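You operate a simulated robot arm through the tools that you are given. There is no shell and no other tool.

Carry out the task below with a simulated robot arm. There is one attempt and no reset: what you move stays moved.

JOB
Top up the copper sleeves. At the end: the blue air coupling is on the brown small box (marked "Seals"); the silver green band capacitor is on the top of the motor bench; the teal cap from the top of the left bench is on the brown carton (marked "Labels"); there are three copper sleeves on the top of the motor bench, made up from those on the top of the left bench; the brown dirty filter is on the top of the motor bench; whatever was shut is shut again. Leave all else as you found it, and nothing knocked over. Set down upright: green band capacitor.

The check looks at the end state, three seconds after you hand in, the way a careful person would. Anything else that was tipped, shoved, dropped, spilled or broken makes it a failure. A push-on lid holds only when it is set on centred and level and pressed home; a screw cap is set on level and turned clockwise until tight.

ROBOT AND FRAMES
A 6-joint arm with a two-finger gripper, fixed in place. Base frame: the origin is at the foot of the arm, x ahead of it, y to its left, z up; the work surface is at about z = 0. Units: mm, degrees, N and s.
With the tool pointing down near the work surface it reaches from about 240 to 620 mm from the base axis. Its first joint turns from -66.0 to 66.0 degrees. Payload 1.37 kg.
The TCP is the grasp point between the finger pads, 22 mm short of the fingertips. In the tool frame z runs along the fingers and y along their closing line. The gripper opens to 92 mm. The gripper's body begins 65 mm behind the TCP.
Orientation is that of the tool frame in the base frame, as a unit quaternion [x, y, z, w]. With the fingers straight down and closing along the base's y, the tool's x points along the base's -x, its y along +y and its z along -z.

CONTROLS
- The arm moves only by the tool step_arm. Its argument "rows" is a list that holds one entry, the list of rows, each a list of 7 numbers: the shift along the tool's x, y, z in units of 30 mm (1.0 is 30 mm), then the turn, a rotation vector about the tool's x, y, z in units of 5 degrees (1.0 is 5 degrees), then the gripper command, from -1 (shut) to 1 (fully open), values between in proportion. In form: [[[x, y, z, rx, ry, rz, jaw], ...]]. A call has 1 to 20 rows; each row shifts and turns the commanded pose from where the row before left it, along the tool's axes as they then stand. A call with a number of a shift or a turn outside -1 to 1 is refused whole. Each row takes 0.2 s and may step no farther than 50 mm and 8.6 degrees from the row before; otherwise, or with a gripper value out of range, the whole call is refused. Where a pose cannot be reached the arm comes as near as it can. A force on the tool above 40 N (or 10 N above the force at the start of the call, whichever is more), or a blocked arm, ends the call early, and 0.2 s more pass. The fingers move at their own pace and stop on an object; they squeeze with about 26 N. The grip force told is the motor's: it shows also when the fingers shut on nothing. Time passes only in rows, and 0.2 s behind the last, so rows that do not move let the fingers close. The reply holds the time, the measured pose of the TCP, the force on the tool along the base axes, the opening and the grip force, in the units named above and with some noise, with the torque about the TCP (base axes, N m) and any sound that the robot's microphone picked up, and new pictures: "pictures" is both (left out), scene, wrist or none.
- Cameras (640 x 400 px; columns grow to the right, rows downward): "scene" is fixed at [45.9, -458.3, 565.2]; the picture's right is [0.55, -0.83, 0.00], its down [-0.62, -0.41, -0.67] and it looks along [0.56, 0.37, -0.75] (base axes); focal length 276 px, centre (320, 200). "wrist" rides on the gripper at [71, 19, -102] in the tool frame; the picture's right is [-0.26, 0.97, 0.00], its down [-0.75, -0.20, -0.63] and it looks along [-0.60, -0.16, 0.78] (tool axes); focal length 280 px, centre (320, 200). There is no depth. A picture from a camera that has moved, and an enlarged one, comes with that camera's place and axes in the base frame and with its lens.
- enlarge(camera, box): a new picture of the part [left, top, right, bottom] of that camera's present view, enlarged. It takes no simulated time.
- finish_job(): hands the job in; it is judged then, once.

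Nothing tells you positions but the pictures and the camera data. Unless the task says otherwise, let go and move clear before handing in.

The tools are called after "Request:" as name(argument=value, ...) on one line, values as JSON. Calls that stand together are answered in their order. step_arm: Moves the arm, as the interface text tells. Its arguments: {"type":"object","properties":{"rows":{"type":"array"},"pictures":{"type":"string","enum":["both","scene","wrist","none"]}},"required":["rows"]} The other tools are called the same way: enlarge (camera, box) takes an enlarged picture of a part of a camera's view; finish_job () hands the job in.

At the start:

```text
t: 0.0
eef_pos: [391.4, -174.3, 308.0]
orientation: [0.001, 1.0, 0.0, 0.0]
ft_force: [-0.5, -0.2, 1.2]
wrist_torque: [0.02, -0.04, -0.04]
gripper_width: 92.3
finger_force: 0.0
```

scene: 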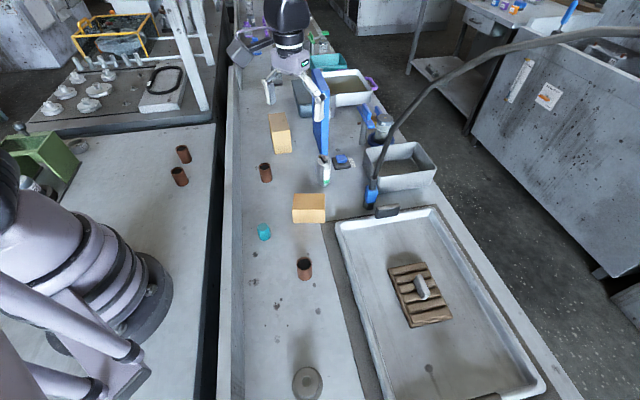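
wrist: 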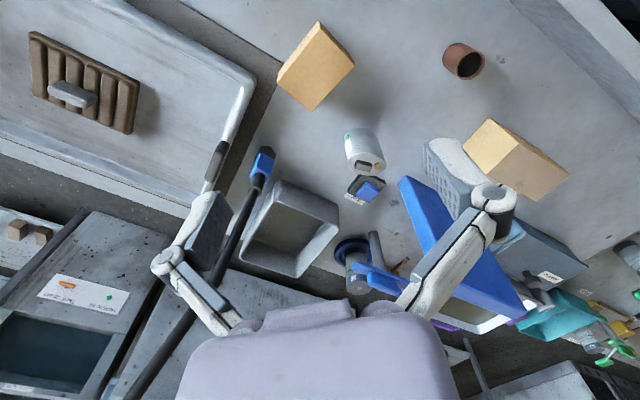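

I see two benches separated by a gap, with two tan boxes, copper sleeves, a teal cap, a capacitor and a tray with a brown filter. I'll enlarge the views before moving anything.

Request:
enlarge(camera="scene", box=[220, 80, 460, 230])

Request:
enlarge(camera="scene", box=[0, 0, 240, 200])

Request:
enlarge(camera="scene", box=[220, 200, 560, 400])

Request:
enlarge(camera="wrist", box=[240, 0, 640, 300])

Request:
enlarge(camera="scene", box=[220, 0, 400, 110])

```text
2.67 times, centred on (340, 155) of scene
camera zoom: at [45.9, -458.3, 565.2], right [0.55, -0.83, 0.0], down [-0.62, -0.41, -0.67], along [0.56, 0.37, -0.75], focal length 736 px, centre (267, 320)
```

zoom: 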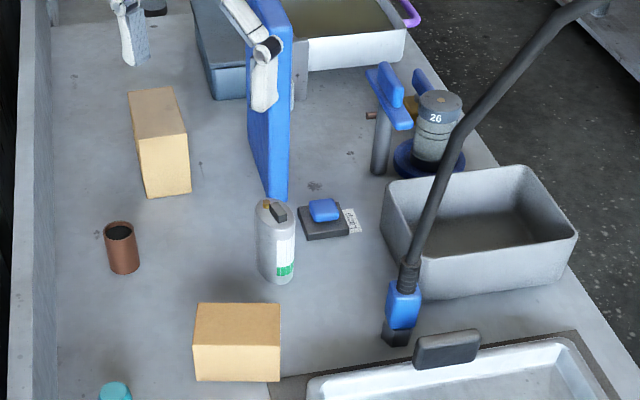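

```text
2.00 times, centred on (120, 100) of scene
camera zoom: at [45.9, -458.3, 565.2], right [0.55, -0.83, 0.0], down [-0.62, -0.41, -0.67], along [0.56, 0.37, -0.75], focal length 552 px, centre (720, 400)
```

zoom: 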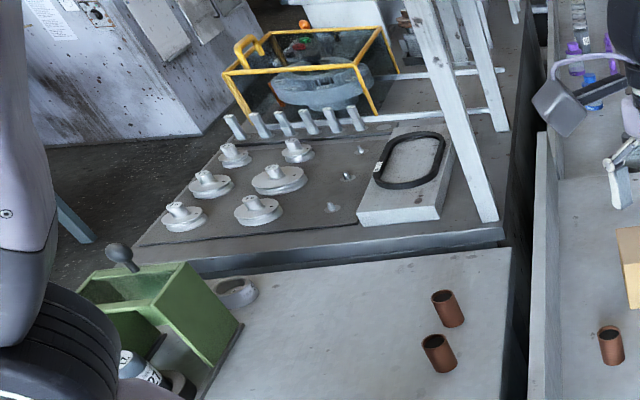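

```text
1.88 times, centred on (390, 300) of scene
camera zoom: at [45.9, -458.3, 565.2], right [0.55, -0.83, 0.0], down [-0.62, -0.41, -0.67], along [0.56, 0.37, -0.75], focal length 520 px, centre (188, 12)
```

zoom: 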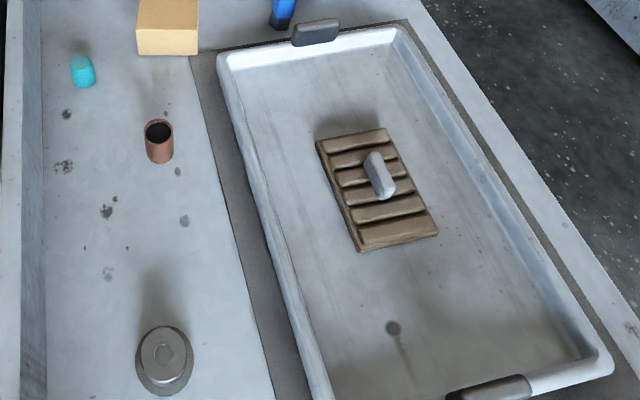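

```text
1.33 times, centred on (440, 150) of wrist
camera zoom: at [321.0, -153.7, 409.1], right [0.26, 0.97, 0.0], down [0.75, -0.2, 0.63], along [0.6, -0.16, -0.78], focal length 374 px, centre (160, 267)
```

zoom: 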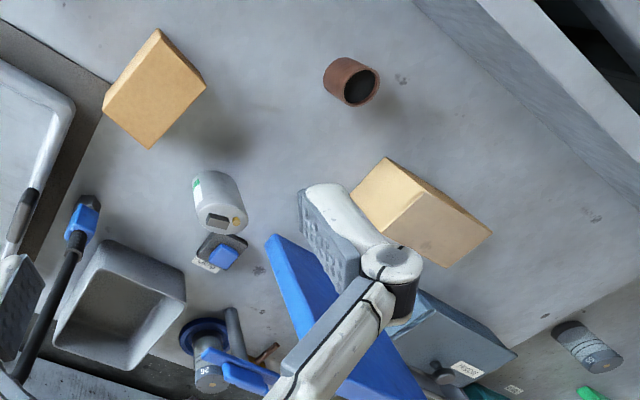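

```text
3.56 times, centred on (310, 55) of scene
camera zoom: at [45.9, -458.3, 565.2], right [0.55, -0.83, 0.0], down [-0.62, -0.41, -0.67], along [0.56, 0.37, -0.75], focal length 981 px, centre (356, 716)
```

zoom: 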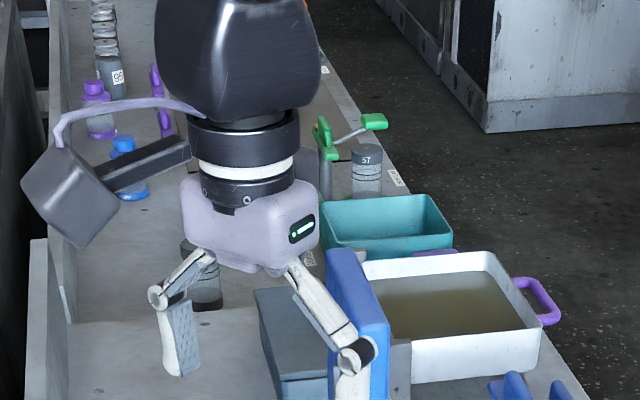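

The robot stands on the left surface, with the bench of boxes across the gap in front of it. I'll take closer crops to identify the labels, the blue coupling and other items.

Request:
enlarge(camera="wrist", box=[220, 110, 420, 300])

Request:
enlarge(camera="scene", box=[300, 130, 460, 230])

Request:
enlarge(camera="wrist", box=[480, 200, 640, 400])

Request:
enlarge(camera="scene", box=[0, 120, 110, 220])

Request:
enlarge(camera="wrist", box=[0, 190, 240, 400])

Request:
enlarge(camera="scene", box=[380, 0, 640, 200])

```text
2.11 times, centred on (320, 205) of wrist
camera zoom: at [321.0, -153.7, 409.1], right [0.26, 0.97, 0.0], down [0.75, -0.2, 0.63], along [0.6, -0.16, -0.78], focal length 590 px, centre (320, 190)
```

zoom: 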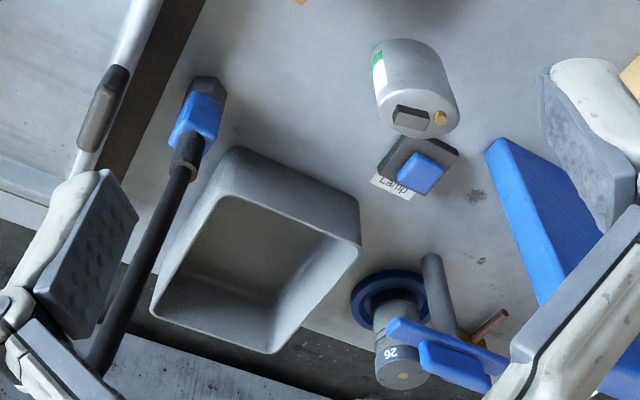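

```text
4.00 times, centred on (380, 180) of scene
camera zoom: at [45.9, -458.3, 565.2], right [0.55, -0.83, 0.0], down [-0.62, -0.41, -0.67], along [0.56, 0.37, -0.75], focal length 1104 px, centre (80, 280)
```

zoom: 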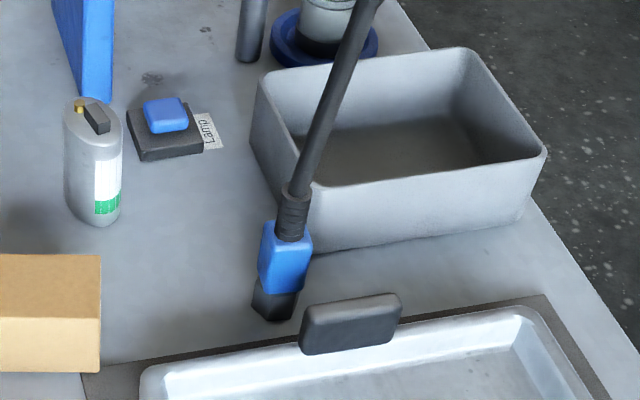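

```text
2.00 times, centred on (560, 300) of wrist
camera zoom: at [321.0, -153.7, 409.1], right [0.26, 0.97, 0.0], down [0.75, -0.2, 0.63], along [0.6, -0.16, -0.78], focal length 561 px, centre (-160, 0)
```

zoom: 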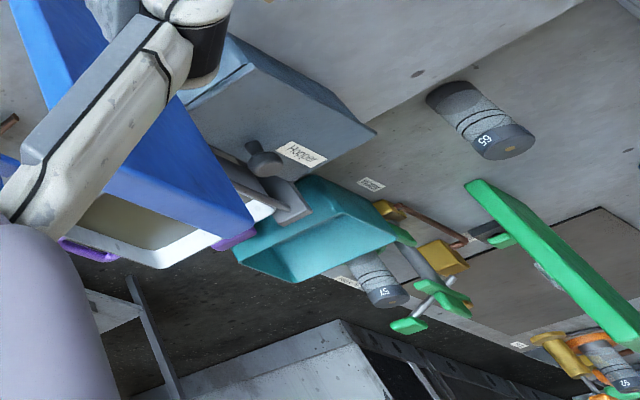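

```text
4.00 times, centred on (55, 170) of scene
camera zoom: at [45.9, -458.3, 565.2], right [0.55, -0.83, 0.0], down [-0.62, -0.41, -0.67], along [0.56, 0.37, -0.75], focal length 1104 px, centre (1380, 320)
```

zoom: 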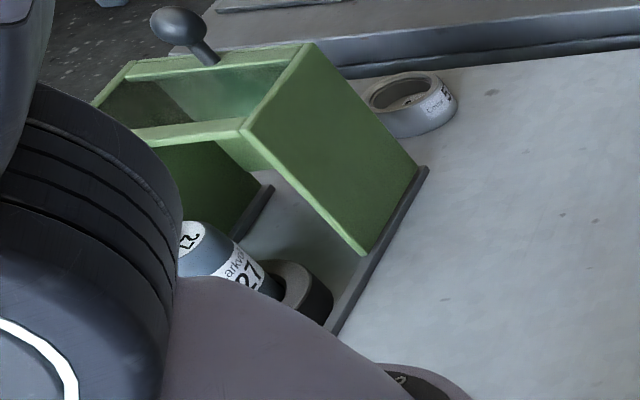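

```text
1.90 times, centred on (120, 295) of wrist
camera zoom: at [321.0, -153.7, 409.1], right [0.26, 0.97, 0.0], down [0.75, -0.2, 0.63], along [0.6, -0.16, -0.78], focal length 534 px, centre (701, 19)
```

zoom: 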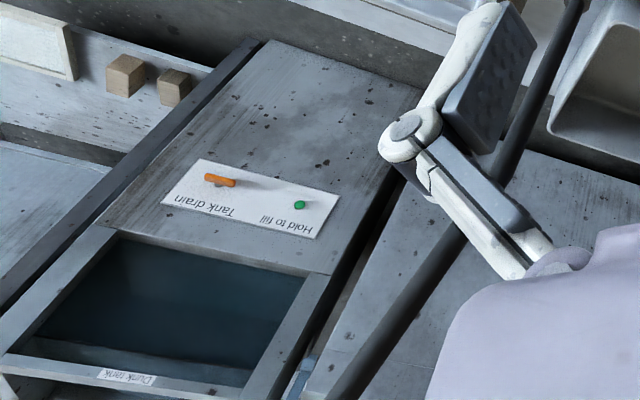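

```text
2.00 times, centred on (510, 100) of scene
camera zoom: at [45.9, -458.3, 565.2], right [0.55, -0.83, 0.0], down [-0.62, -0.41, -0.67], along [0.56, 0.37, -0.75], focal length 552 px, centre (-60, 400)
```

zoom: 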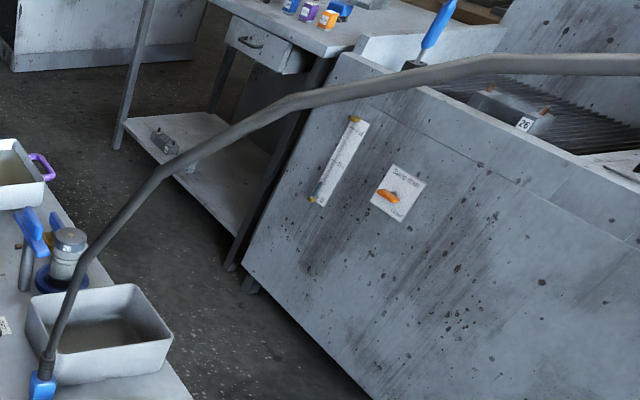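

The blue coupling hangs on the end of a hose near (536, -301), and the surface under the robot has two sleeves. I'll move the arm over the robot's own bench to survey it with the wrist camera.

Request:
step_arm(rows=[[[0.25, 0.9, -0.2, 0, 0, 0, 1], [0.25, 0.9, -0.2, 0, 0, 0, 1], [0.25, 0.9, -0.2, 0, 0, 0, 1], [0.25, 0.9, -0.2, 0, 0, 0, 1], [0.25, 0.9, -0.2, 0, 0, 0, 1], [0.25, 0.9, -0.2, 0, 0, 0, 1], [0.25, 0.9, -0.2, 0, 0, 0, 1], [0.25, 0.9, -0.2, 0, 0, 0, 1], [0.25, 0.9, -0.2, 0, 0, 0, 1], [0.25, 0.9, -0.2, 0, 0, 0, 1], [0.25, 0.9, -0.2, 0, 0, 0, 1], [0.25, 0.9, -0.2, 0, 0, 0, 1], [0, 0, 0, 0, 0, -1, 1], [0, 0, 0, 0, 0, -1, 1], [0, 0, 0, 0, 0, -1, 1], [0, 0, 0, 0, 0, -1, 1], [0, 0, 0, 0, 0, -1, 1], [0, 0, 0, 0, 0, -1, 1]]])

```text
t: 3.8
eef_pos: [302.2, 149.4, 380.5]
orientation: [-0.26, 0.966, -0.001, 0.0]
ft_force: [0.1, 0.5, 0.4]
wrist_torque: [0.0, 0.01, 0.01]
gripper_width: 91.8
finger_force: 0.1
camera wrist: at [231.0, 132.0, 481.0], right [-0.26, 0.97, 0.0], down [0.75, 0.2, 0.63], along [0.6, 0.16, -0.78], focal length 280 px, centre (320, 200)
```

scene: 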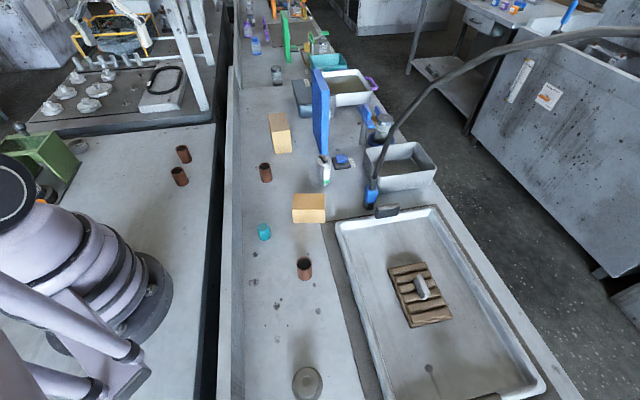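
wrist: 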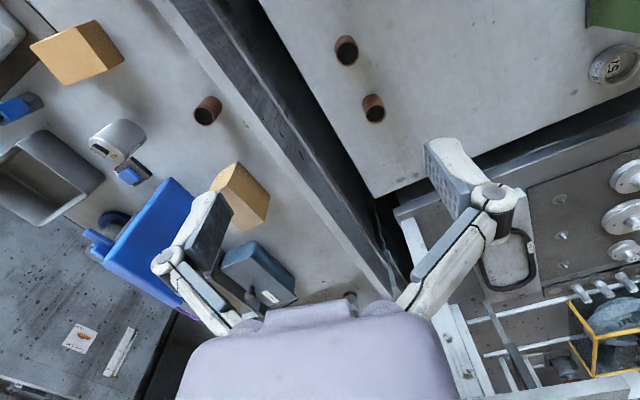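

The wrist view now shows both benches. I'll zoom for labels.

Request:
enlarge(camera="wrist", box=[0, 0, 320, 220])

Request:
enlarge(camera="wrist", box=[440, 0, 640, 200])

Request:
enlarge(camera="wrist", box=[400, 180, 640, 400])

Request:
enlarge(camera="scene", box=[230, 0, 390, 110])

Request:
enlarge(camera="scene", box=[0, 180, 220, 400])

```text
1.82 times, centred on (160, 110) of wrist
camera zoom: at [231.0, 132.0, 481.0], right [-0.26, 0.97, 0.0], down [0.75, 0.2, 0.63], along [0.6, 0.16, -0.78], focal length 510 px, centre (611, 364)
```

zoom: 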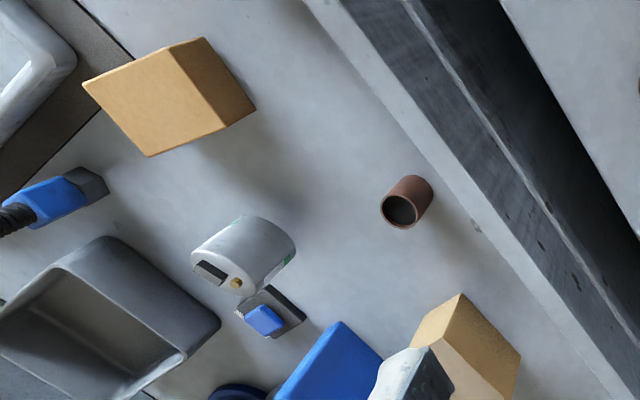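

```text
2.00 times, centred on (540, 100) of wrist
camera zoom: at [231.0, 132.0, 481.0], right [-0.26, 0.97, 0.0], down [0.75, 0.2, 0.63], along [0.6, 0.16, -0.78], focal length 561 px, centre (-120, 400)
```

zoom: 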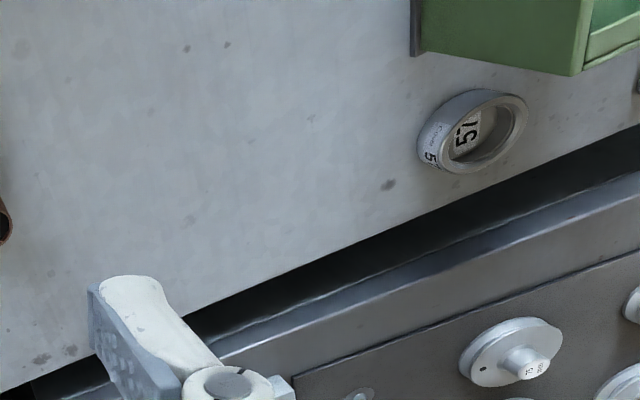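

```text
1.82 times, centred on (520, 290) of wrist
camera zoom: at [231.0, 132.0, 481.0], right [-0.26, 0.97, 0.0], down [0.75, 0.2, 0.63], along [0.6, 0.16, -0.78], focal length 510 px, centre (-44, 36)
```

zoom: 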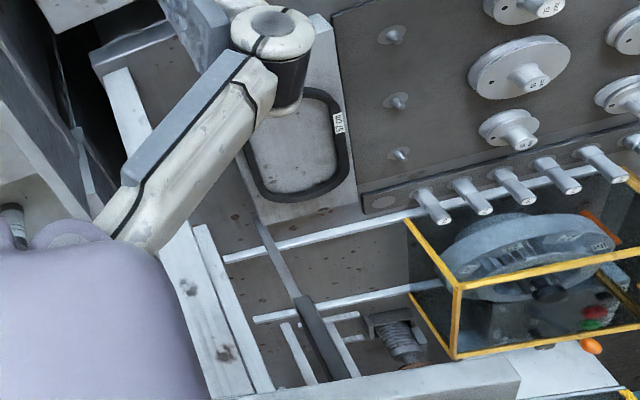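

```text
3.64 times, centred on (310, 55) of scene
camera zoom: at [45.9, -458.3, 565.2], right [0.55, -0.83, 0.0], down [-0.62, -0.41, -0.67], along [0.56, 0.37, -0.75], focal length 1004 px, centre (356, 727)
```

zoom: 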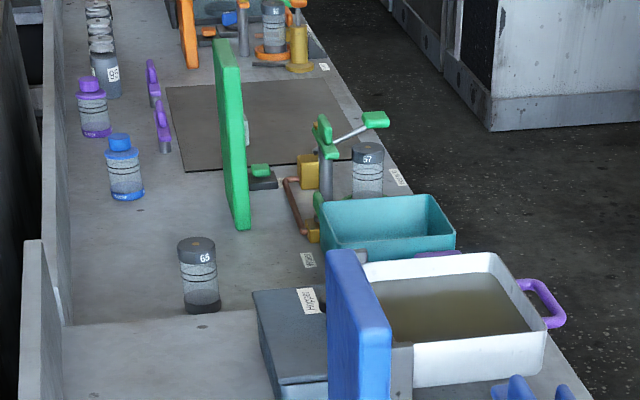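

```text
1.82 times, centred on (110, 290) of scene
camera zoom: at [45.9, -458.3, 565.2], right [0.55, -0.83, 0.0], down [-0.62, -0.41, -0.67], along [0.56, 0.37, -0.75], focal length 502 px, centre (702, 36)
```

zoom: 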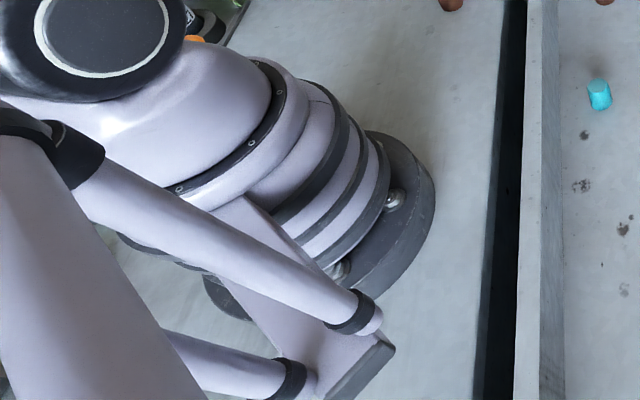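

Most likely the robot's bench (two sleeves, next to the caged motor) is the "motor bench" and the bench with the teal cap is the "left bench". I'll rotate the camera to look around the rest of the robot's bench to confirm.

Request:
step_arm(rows=[[[0, 0, 0, 0, 0, -1, 1], [0, 0, 0, 0, 0, -1, 1], [0, 0, 0, 0, 0, -1, 1], [0, 0, 0, 0, 0, -1, 1], [0, 0, 0, 0, 0, -1, 1], [0, 0, 0, 0, 0, -1, 1], [0, 0, 0, 0, 0, -1, 1], [0, 0, 0, 0, 0, -1, 1], [0, 0, 0, 0, 0, -1, 1], [0, 0, 0, 0, 0, -1, 1], [0, 0, 0, 0, 0, -1, 1], [0, 0, 0, 0, 0, -1, 1]]], pictures="wrist")

Request:
step_arm(rows=[[[0, 0, 0, 0, 0, -1, 1], [0, 0, 0, 0, 0, -1, 1], [0, 0, 0, 0, 0, -1, 1], [0, 0, 0, 0, 0, -1, 1], [0, 0, 0, 0, 0, -1, 1], [0, 0, 0, 0, 0, -1, 1], [0, 0, 0, 0, 0, -1, 1], [0, 0, 0, 0, 0, -1, 1], [0, 0, 0, 0, 0, -1, 1], [0, 0, 0, 0, 0, -1, 1], [0, 0, 0, 0, 0, -1, 1], [0, 0, 0, 0, 0, -1, 1]]], pictures="wrist")

```text
t: 6.4
eef_pos: [302.1, 149.7, 380.8]
orientation: [0.708, -0.707, 0.0, -0.001]
ft_force: [0.0, 0.5, -0.1]
wrist_torque: [0.02, 0.0, -0.01]
gripper_width: 91.8
finger_force: 0.0
camera wrist: at [282.6, 79.8, 481.1], right [-0.97, 0.26, 0.0], down [0.2, 0.75, 0.62], along [0.16, 0.6, -0.78], focal length 280 px, centre (320, 200)
```

wrist: 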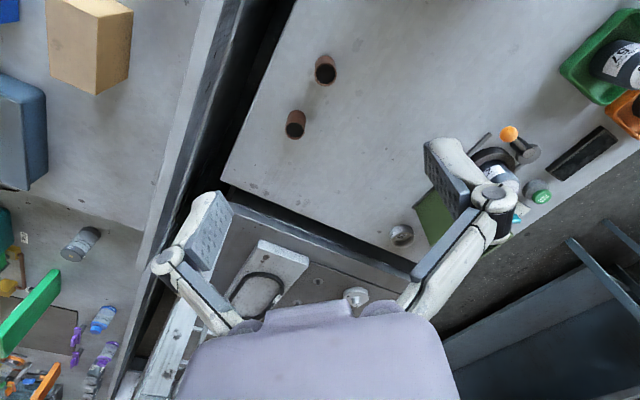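

```text
t: 9.0
eef_pos: [301.3, 150.0, 379.9]
orientation: [0.966, -0.257, 0.0, 0.0]
ft_force: [-0.3, 0.5, 0.1]
wrist_torque: [0.01, 0.02, 0.02]
gripper_width: 92.1
finger_force: 0.2
camera wrist: at [353.4, 99.2, 480.9], right [-0.71, -0.71, 0.0], down [-0.55, 0.55, 0.62], along [-0.44, 0.44, -0.78], focal length 280 px, centre (320, 200)
```

wrist: 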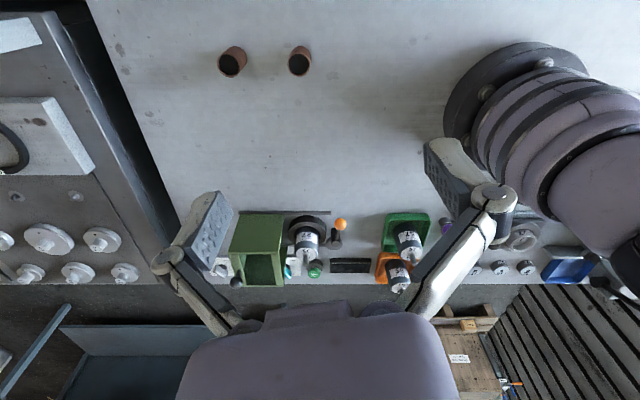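

Interesting: there are several fixtures along the back edge of the robot's bench, including something teal near the green press. I'll zoom in.

Request:
enlarge(camera="wrist", box=[200, 190, 370, 300])

Request:
enlarge(camera="wrist", box=[360, 190, 620, 340])

Request:
enlarge(camera="wrist", box=[380, 180, 640, 400])

```text
3.64 times, centred on (285, 245) of wrist
camera zoom: at [353.4, 99.2, 480.9], right [-0.71, -0.71, 0.0], down [-0.55, 0.55, 0.62], along [-0.44, 0.44, -0.78], focal length 1020 px, centre (447, 36)
```

zoom: 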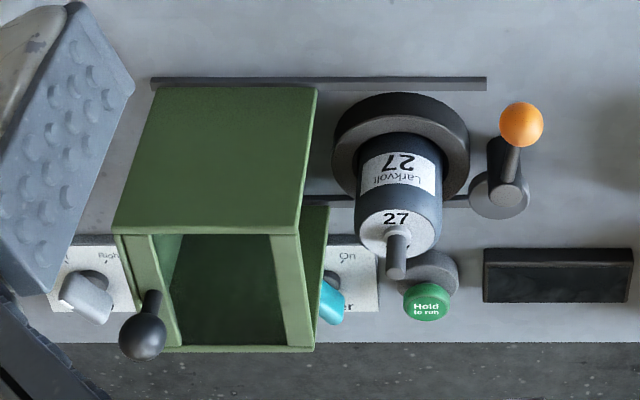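

```text
2.46 times, centred on (490, 265) of wrist
camera zoom: at [353.4, 99.2, 480.9], right [-0.71, -0.71, 0.0], down [-0.55, 0.55, 0.62], along [-0.44, 0.44, -0.78], focal length 690 px, centre (-98, 40)
```

zoom: 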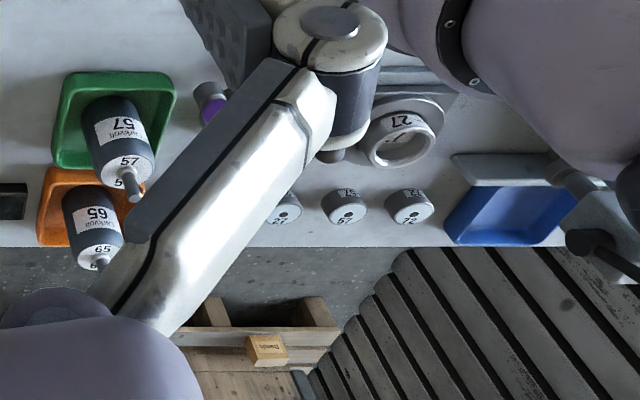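

```text
1.82 times, centred on (510, 290) of wrist
camera zoom: at [353.4, 99.2, 480.9], right [-0.71, -0.71, 0.0], down [-0.55, 0.55, 0.62], along [-0.44, 0.44, -0.78], focal length 510 px, centre (-26, 36)
```

zoom: 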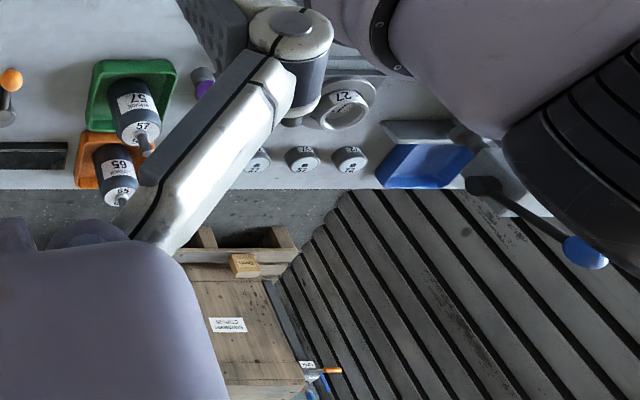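

The robot's bench carries the "Larkvolt" motors, so it's the motor bench; the boxes-bench with the teal cap is the left bench. Next I'll look at the boxes from the far side to read their labels.

Request:
step_arm(rows=[[[0.867, 0.308, 0.1, 0, 0, 0, 1], [0.867, 0.308, 0.1, 0, 0, 0, 1], [0.867, 0.308, 0.1, 0, 0, 0, 1], [0.867, 0.308, 0.1, 0, 0, 0, 1], [0.867, 0.308, 0.1, 0, 0, 0, 1], [0.867, 0.308, 0.1, 0, 0, 0, 1], [0.867, 0.308, 0.1, 0, 0, 0, 1], [0.867, 0.308, 0.1, 0, 0, 0, 1], [0.867, 0.308, 0.1, 0, 0, 0, 1], [0.867, 0.308, 0.1, 0, 0, 0, 1], [0, 0, 0, 0, 0, -1, 1], [0, 0, 0, 0, 0, -1, 1], [0, 0, 0, 0, 0, -1, 1], [0, 0, 0, 0, 0, -1, 1], [0, 0, 0, 0, 0, -1, 1], [0, 0, 0, 0, 0, -1, 1]]])

```text
t: 12.4
eef_pos: [480.3, 1.6, 347.7]
orientation: [0.998, -0.055, 0.001, 0.011]
ft_force: [0.3, -0.1, 0.8]
wrist_torque: [-0.01, 0.03, -0.02]
gripper_width: 92.1
finger_force: 0.1
out of reach, approached as far as the arm can: row 14, 15, 16
camera wrist: at [549.4, -22.6, 448.5], right [-0.37, -0.93, 0.02], down [-0.73, 0.3, 0.62], along [-0.58, 0.21, -0.79], focal length 280 px, centre (320, 200)
```

scene: 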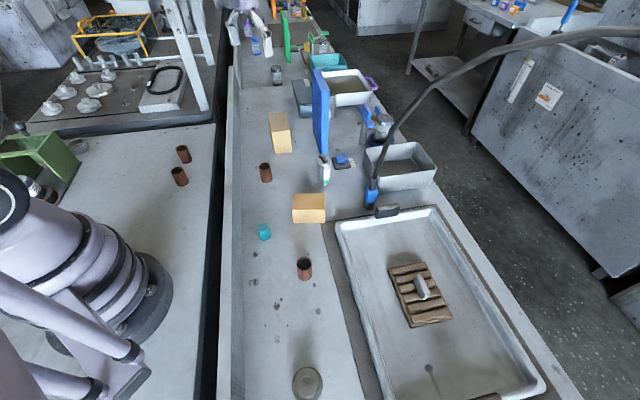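
wrist: 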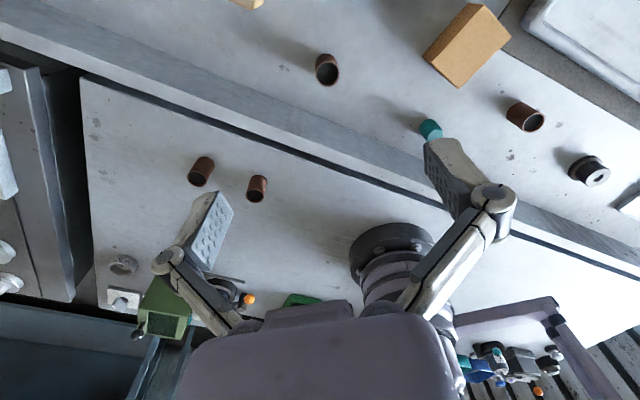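

The wrist hit its rotation limit there. I'll zoom in on the front box from this side.

Request:
enlarge(camera="wrist", box=[380, 0, 640, 160])

Request:
enlarge(camera="scene", box=[255, 100, 345, 230])

```text
2.46 times, centred on (510, 80) of wrist
camera zoom: at [549.4, -22.6, 448.5], right [-0.37, -0.93, 0.02], down [-0.73, 0.3, 0.62], along [-0.58, 0.21, -0.79], focal length 690 px, centre (-148, 495)
```

zoom: 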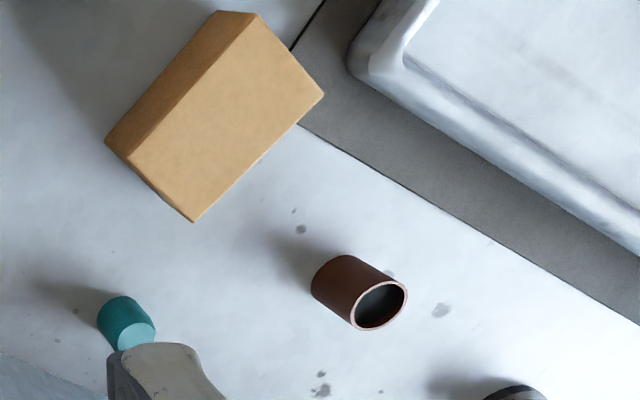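

```text
3.08 times, centred on (300, 165) of scene
camera zoom: at [45.9, -458.3, 565.2], right [0.55, -0.83, 0.0], down [-0.62, -0.41, -0.67], along [0.56, 0.37, -0.75], focal length 849 px, centre (382, 308)
```

zoom: 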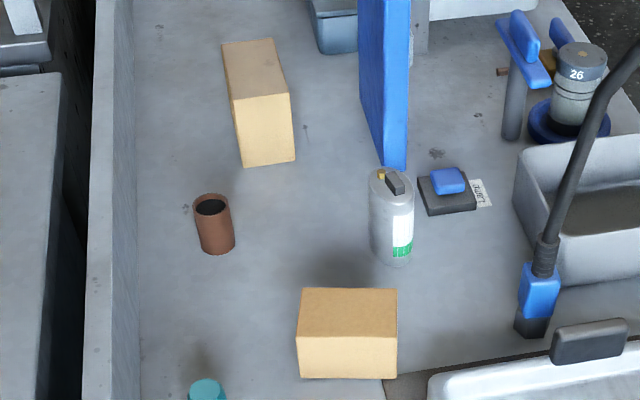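

No label on that side. I'll turn back and look from the -y side to see the remaining faces of both boxes.

Request:
step_arm(rows=[[[0, 0, 0, 0, 0, 1, 1], [0, 0, 0, 0, 0, 1, 1], [0, 0, 0, 0, 0, 1, 1], [0, 0, 0, 0, 0, 1, 1], [0, 0, 0, 0, 0, 1, 1], [0, 0, 0, 0, 0, 1, 1], [0, 0, 0, 0, 0, 1, 1], [0, 0, 0, 0, 0, 1, 1], [0, 0, 0, 0, 0, 1, 1], [0, 0, 0, 0, 0, 1, 1], [0, 0, 0, 0, 0, 1, 1], [0, 0, 0, 0, 0, 1, 1], [0, 0, 0, 0, 0, 1, 1], [0, 0, 0, 0, 0, 1, 1], [0, 0, 0, 0, 0, 1, 1]]], pictures="wrist")

```text
t: 15.6
eef_pos: [481.5, 0.9, 346.1]
orientation: [0.758, -0.652, 0.008, 0.008]
ft_force: [0.8, -0.1, -0.1]
wrist_torque: [0.02, -0.03, -0.01]
gripper_width: 92.2
finger_force: 0.1
camera wrist: at [472.1, -69.2, 449.4], right [-0.99, 0.12, 0.0], down [0.09, 0.79, 0.61], along [0.07, 0.6, -0.79], focal length 280 px, centre (320, 200)
```

wrist: 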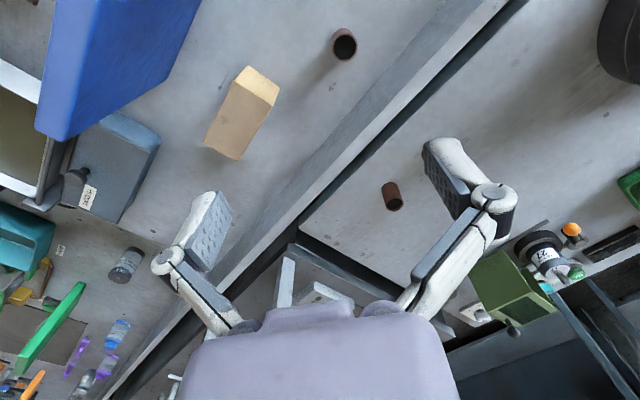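

I'll shift toward -y for a look at the far faces of both boxes.

Request:
step_arm(rows=[[[0.81, 0.05, 0.3, 0, 0, 0, 1], [0.81, 0.05, 0.3, 0, 0, 0, 1], [0.81, 0.05, 0.3, 0, 0, 0, 1], [0.81, 0.05, 0.3, 0, 0, 0, 1], [0.81, 0.05, 0.3, 0, 0, 0, 1]]], pictures="wrist")

Request:
enlarge(camera="wrist", box=[180, 0, 420, 200])

Request:
step_arm(rows=[[[0.95, 0.3, 0, 0, 0, 0, 1], [0.95, 0.3, 0, 0, 0, 0, 1], [0.95, 0.3, 0, 0, 0, 0, 1], [0.95, 0.3, 0, 0, 0, 0, 1], [0.95, 0.3, 0, 0, 0, 0, 1], [0.95, 0.3, 0, 0, 0, 0, 1]]], pictures="both")

Request:
enlarge(camera="wrist", box=[180, 0, 600, 260])

```text
t: 16.8
eef_pos: [491.1, -123.4, 304.3]
orientation: [0.758, -0.652, 0.007, 0.007]
ft_force: [0.9, 0.2, 0.1]
wrist_torque: [-0.02, 0.03, 0.01]
gripper_width: 92.1
finger_force: 0.0
camera wrist: at [483.0, -192.1, 407.2], right [-0.99, 0.11, 0.0], down [0.09, 0.79, 0.61], along [0.07, 0.6, -0.79], focal length 280 px, centre (320, 200)
```

wrist: 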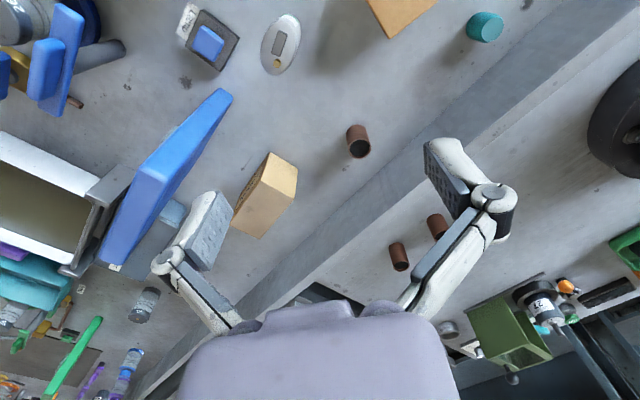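

```text
2.00 times, centred on (300, 100) of wrist
camera zoom: at [483.0, -192.1, 407.2], right [-0.99, 0.11, 0.0], down [0.09, 0.79, 0.61], along [0.07, 0.6, -0.79], focal length 561 px, centre (360, 400)
```

zoom: 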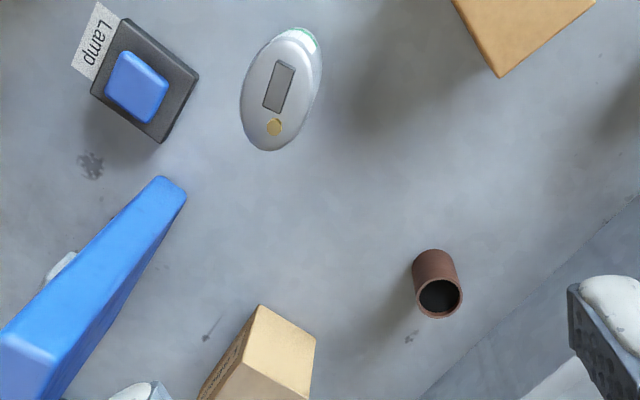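

```text
t: 18.2
eef_pos: [464.7, -298.6, 306.9]
orientation: [0.758, -0.652, 0.007, 0.008]
ft_force: [0.5, -0.2, -1.0]
wrist_torque: [-0.02, -0.01, 0.0]
gripper_width: 92.0
finger_force: 0.0
camera wrist: at [455.8, -368.8, 410.8], right [-0.99, 0.11, 0.0], down [0.09, 0.79, 0.61], along [0.07, 0.6, -0.79], focal length 280 px, centre (320, 200)
```

scene: 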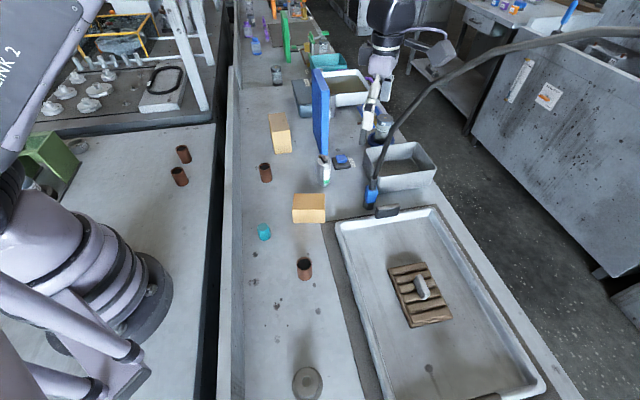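
wrist: 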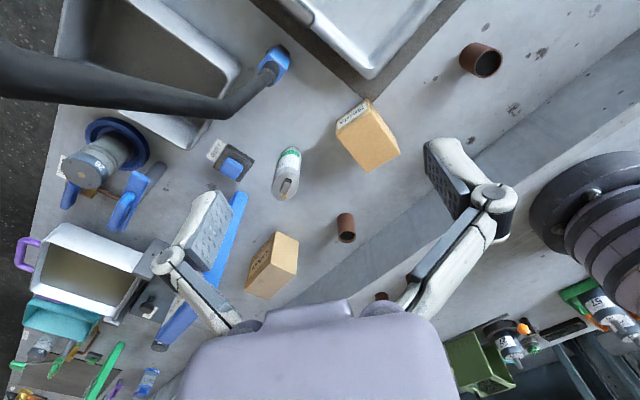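

```text
1.52 times, centred on (390, 130) of wrist
camera zoom: at [455.8, -368.8, 410.8], right [-0.99, 0.11, 0.0], down [0.09, 0.79, 0.61], along [0.07, 0.6, -0.79], focal length 427 px, centre (213, 307)
```

zoom: 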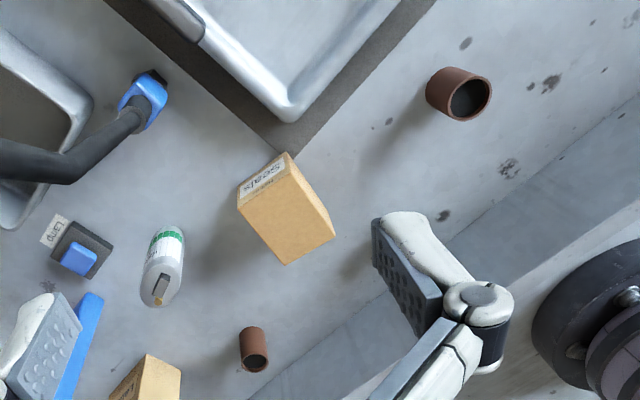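

Both boxes' labels are now in view. I'll enlarge them to read.

Request:
enlarge(camera="wrist", box=[325, 85, 405, 180])

Request:
enlarge(camera="wrist", box=[230, 215, 320, 305])

Request:
enlarge(camera="wrist", box=[200, 20, 330, 120])

Request:
enlarge(camera="wrist", box=[200, 120, 320, 220])

```text
4.21 times, centred on (365, 132) of wrist
camera zoom: at [455.8, -368.8, 410.8], right [-0.99, 0.11, 0.0], down [0.09, 0.79, 0.61], along [0.07, 0.6, -0.79], focal length 1181 px, centre (130, 484)
```

zoom: 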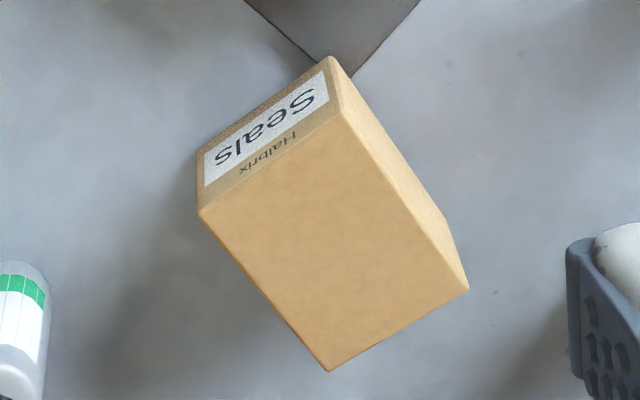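

```text
4.44 times, centred on (275, 260) of wrist
camera zoom: at [455.8, -368.8, 410.8], right [-0.99, 0.11, 0.0], down [0.09, 0.79, 0.61], along [0.07, 0.6, -0.79], focal length 1246 px, centre (520, -67)
```

zoom: 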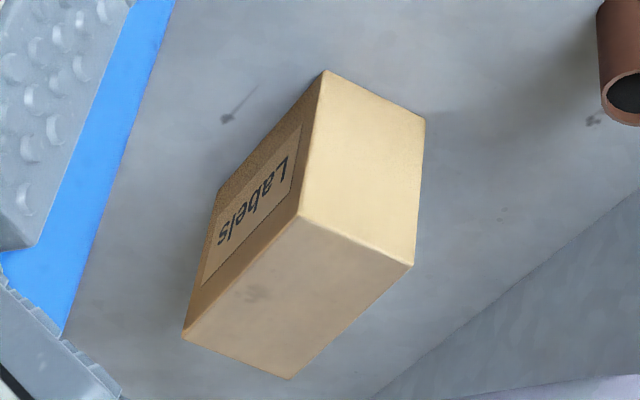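

```text
4.00 times, centred on (265, 70) of wrist
camera zoom: at [455.8, -368.8, 410.8], right [-0.99, 0.11, 0.0], down [0.09, 0.79, 0.61], along [0.07, 0.6, -0.79], focal length 1122 px, centre (540, 720)
```

zoom: 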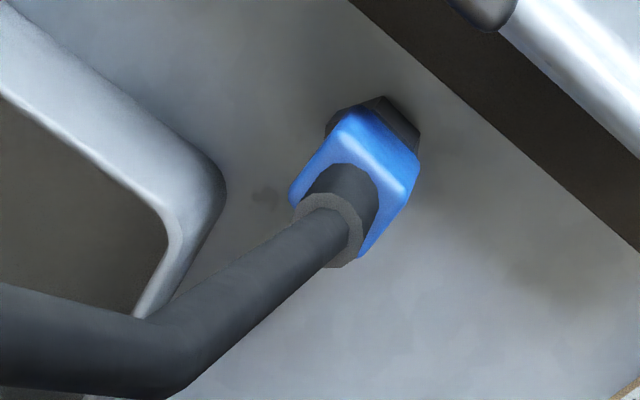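

```text
4.00 times, centred on (260, 170) of wrist
camera zoom: at [455.8, -368.8, 410.8], right [-0.99, 0.11, 0.0], down [0.09, 0.79, 0.61], along [0.07, 0.6, -0.79], focal length 1122 px, centre (560, 320)
```

zoom: 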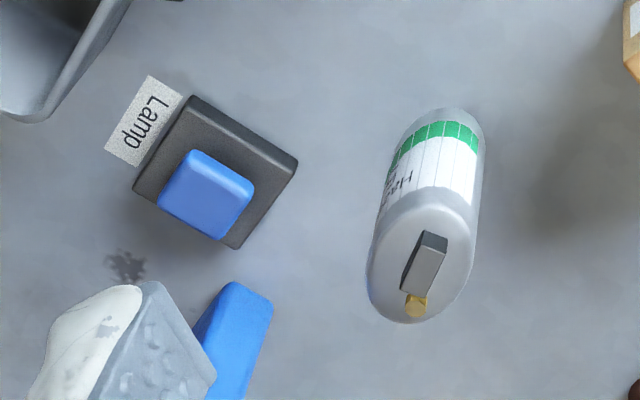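

Box labels are clear: the near box is "Seals", the far one is "Labels". The capacitor stands around (528, -150), about 82 mm tall; I'll hover over it with the fingers across its narrow side.

Request:
step_arm(rows=[[[-0.766, -0.47, 0.594, 0, 0, 0, 1], [-0.766, -0.47, 0.594, 0, 0, 0, 1], [-0.766, -0.47, 0.594, 0, 0, 0, 1], [-0.766, -0.47, 0.594, 0, 0, 0, 1], [-0.766, -0.47, 0.594, 0, 0, 0, 1], [-0.766, -0.47, 0.594, 0, 0, 0, 1], [0, 0, 0, 0, -0.243, 0, 1], [0, 0, 0, 0, 0, 0.883, 1], [0, 0, 0, 0, 0, 0.883, 1], [0, 0, 0, 0, 0, 0.883, 1], [0, 0, 0, 0, 0, 0.883, 1], [0, 0, 0, 0, 0, 0.883, 1], [0, 0, 0, 0, 0, 0.883, 1]]])

Request:
enlarge(camera="wrist", box=[240, 20, 400, 180])

```text
t: 21.0
eef_pos: [526.9, -152.9, 198.1]
orientation: [-0.588, 0.809, 0.0, -0.001]
ft_force: [1.0, 0.1, 0.1]
wrist_torque: [-0.03, -0.01, 0.0]
gripper_width: 91.9
finger_force: 0.0
camera wrist: at [487.4, -212.5, 299.5], right [-0.84, 0.55, 0.0], down [0.43, 0.65, 0.62], along [0.34, 0.52, -0.78], focal length 280 px, centre (320, 200)
```

scene: 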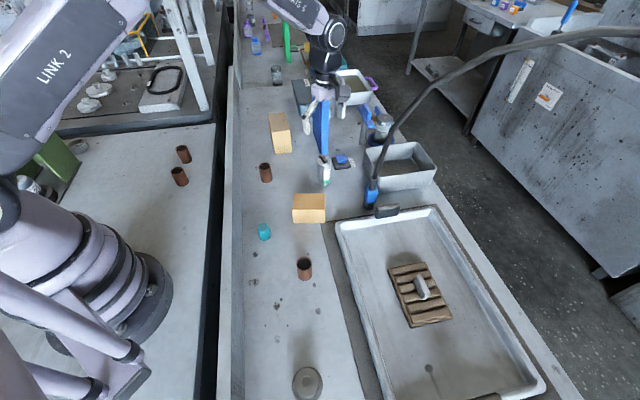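
wrist: 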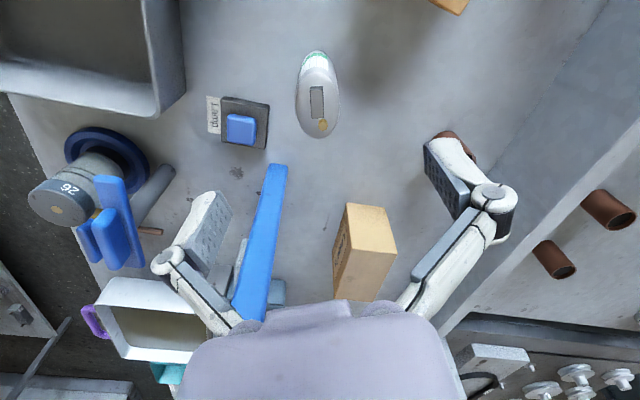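

```text
2.50 times, centred on (320, 100) of wrist
camera zoom: at [487.4, -212.5, 299.5], right [-0.84, 0.55, 0.0], down [0.43, 0.65, 0.62], along [0.34, 0.52, -0.78], focal length 701 px, centre (320, 450)
```

zoom: 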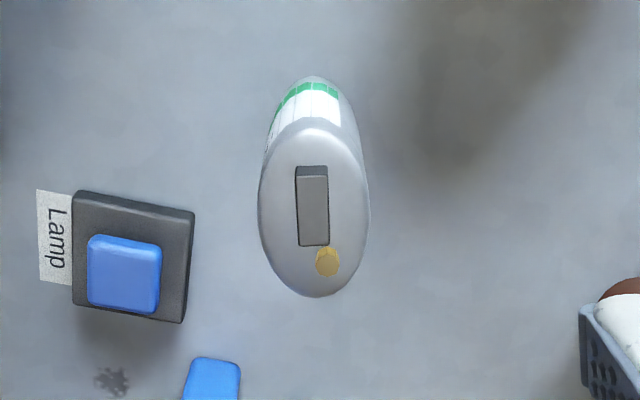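

The capacitor sits just under the gripper with its long axis at about 60°. I'll align the yaw, descend, and close.

Request:
step_arm(rows=[[[0, 0, 0, 0, 0, 0.8, 1], [0, 0, 0, 0, 0, 0.8, 1], [0, 0, 0, 0, 0, 0.8, 1], [-0.215, -0.045, 0, 0, 0, 0, 1], [0, 0, 0.9, 0, 0, 0, 1], [0, 0, 0.9, 0, 0, 0, 1], [0, 0, 0.9, 0, 0, 0, 1], [0, 0, 0.5, 0, 0, 0, 1], [0, 0, 0, 0, 0, 0, 1]]])

Request:
enlarge(camera="wrist", box=[200, 60, 460, 260])

```text
t: 23.0
eef_pos: [531.5, -146.9, 102.1]
orientation: [-0.501, 0.866, 0.001, -0.001]
ft_force: [0.8, 0.3, -0.5]
wrist_torque: [0.02, -0.01, 0.01]
gripper_width: 92.1
finger_force: 0.1
camera wrist: at [480.0, -197.4, 203.5], right [-0.71, 0.71, 0.0], down [0.55, 0.55, 0.62], along [0.44, 0.44, -0.78], focal length 280 px, centre (320, 200)
```

scene: 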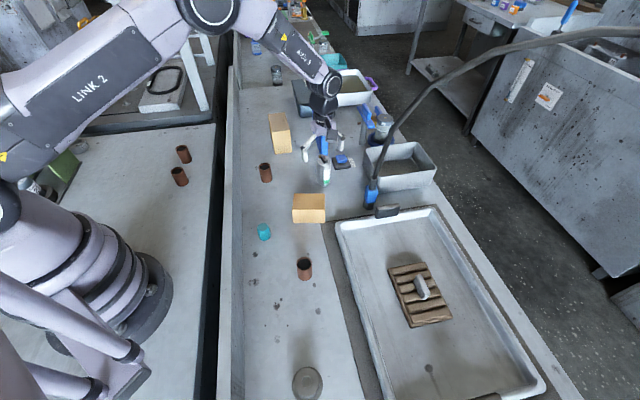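
wrist: 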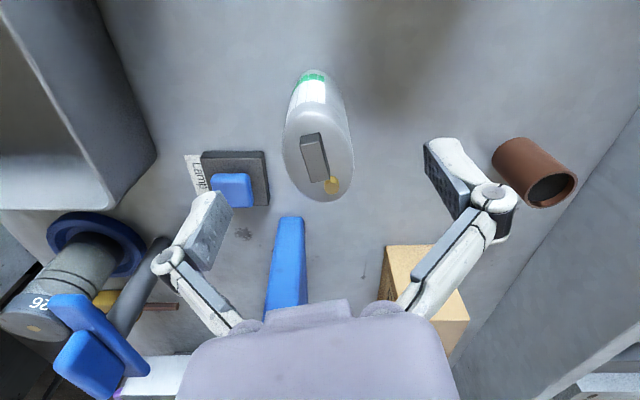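

```text
2.00 times, centred on (330, 160) of wrist
camera zoom: at [480.0, -197.4, 203.5], right [-0.71, 0.71, 0.0], down [0.55, 0.55, 0.62], along [0.44, 0.44, -0.78], focal length 561 px, centre (300, 280)
```

zoom: 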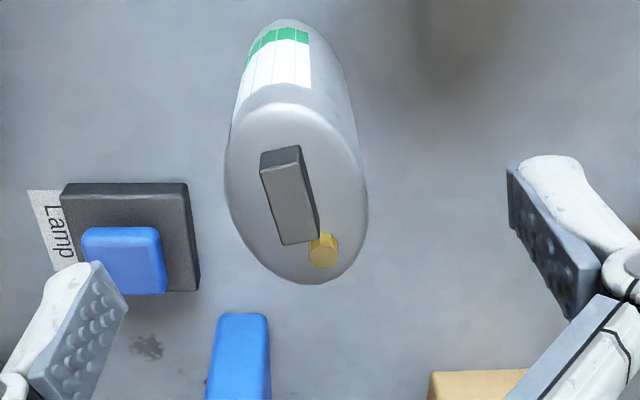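

Alignment looks good. I'll partly close to stay clear of the lamp switch, descend to mid-height and grip.

Request:
step_arm(rows=[[[0, 0, 0, 0, 0, 0, 0.35], [0, 0, 0, 0, 0, 0, 0.35], [0, 0, 0, 0, 0, 0, 0.35], [0, 0, 0.6, 0, 0, 0, 0.35], [0, 0, 0.6, 0, 0, 0, 0.35], [0, 0, 0.5, 0, 0, 0, 0.35], [0, 0, 0, 0, 0, 0, -1], [0, 0, 0, 0, 0, 0, -1], [0, 0, 0, 0, 0, 0, -1], [0, 0, 0, 0, 0, 0, -1]]])

```text
t: 25.2
eef_pos: [530.9, -147.0, 52.2]
orientation: [-0.501, 0.865, 0.0, -0.001]
ft_force: [1.7, 0.0, 2.9]
wrist_torque: [0.06, -0.02, -0.03]
gripper_width: 36.3
finger_force: 26.6
camera wrist: at [479.8, -197.6, 152.9], right [-0.71, 0.71, 0.0], down [0.55, 0.55, 0.62], along [0.44, 0.44, -0.78], focal length 280 px, centre (320, 200)
```

scene: 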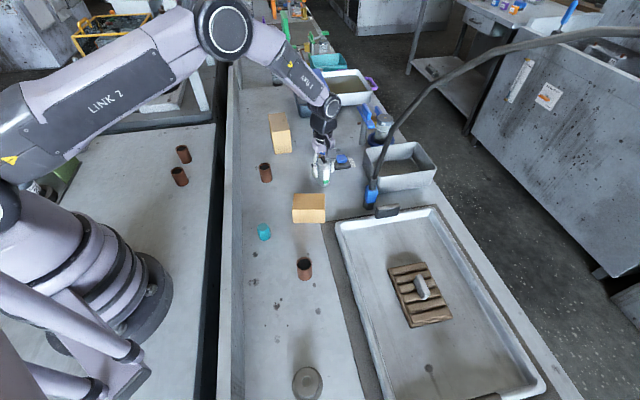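
wrist: 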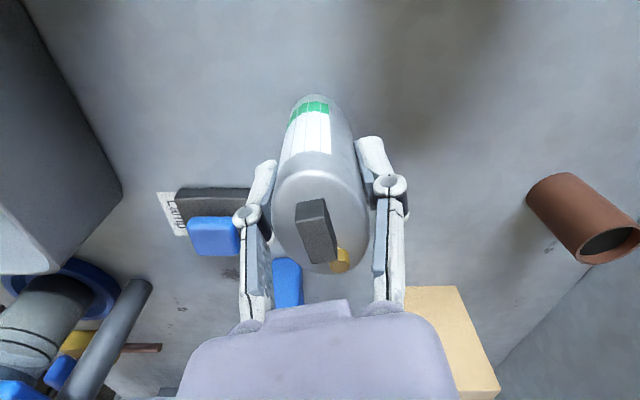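

The capacitor is gripped (36 mm). I'll lift it straight up and check.

Request:
step_arm(rows=[[[0, 0, -0.5, 0, 0, 0, -1], [0, 0, -0.9, 0, 0, 0, -1], [0, 0, -0.9, 0, 0, 0, -1], [0, 0, -0.9, 0, 0, 0, -1], [0, 0, -0.9, 0, 0, 0, -1], [0, 0, -0.9, 0, 0, 0, -1]]])

```text
t: 26.6
eef_pos: [531.0, -147.5, 201.8]
orientation: [-0.501, 0.866, 0.0, -0.001]
ft_force: [0.0, -0.6, -2.2]
wrist_torque: [0.0, -0.02, 0.01]
gripper_width: 36.3
finger_force: 26.2
camera wrist: at [479.9, -197.7, 302.7], right [-0.71, 0.71, 0.0], down [0.55, 0.55, 0.62], along [0.44, 0.44, -0.78], focal length 280 px, centre (320, 200)
```

scene: 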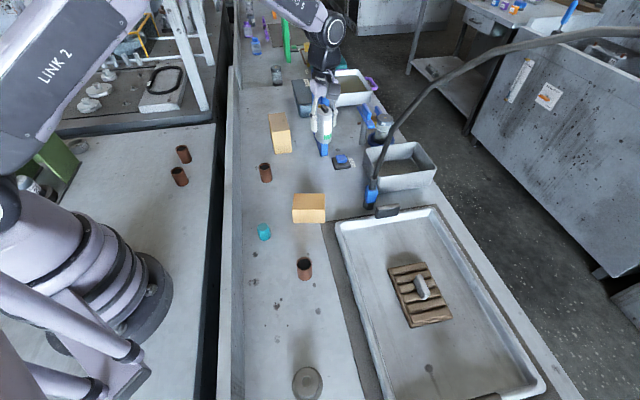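
wrist: 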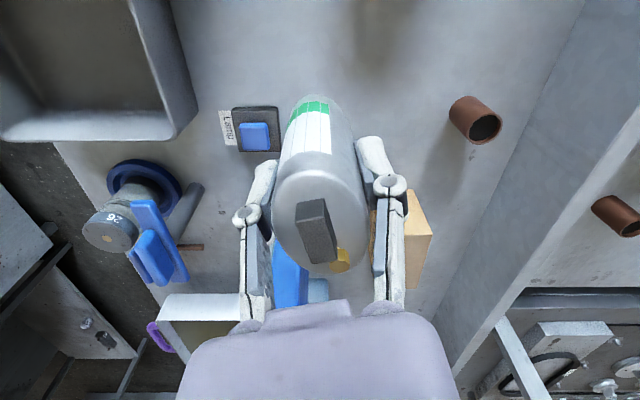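

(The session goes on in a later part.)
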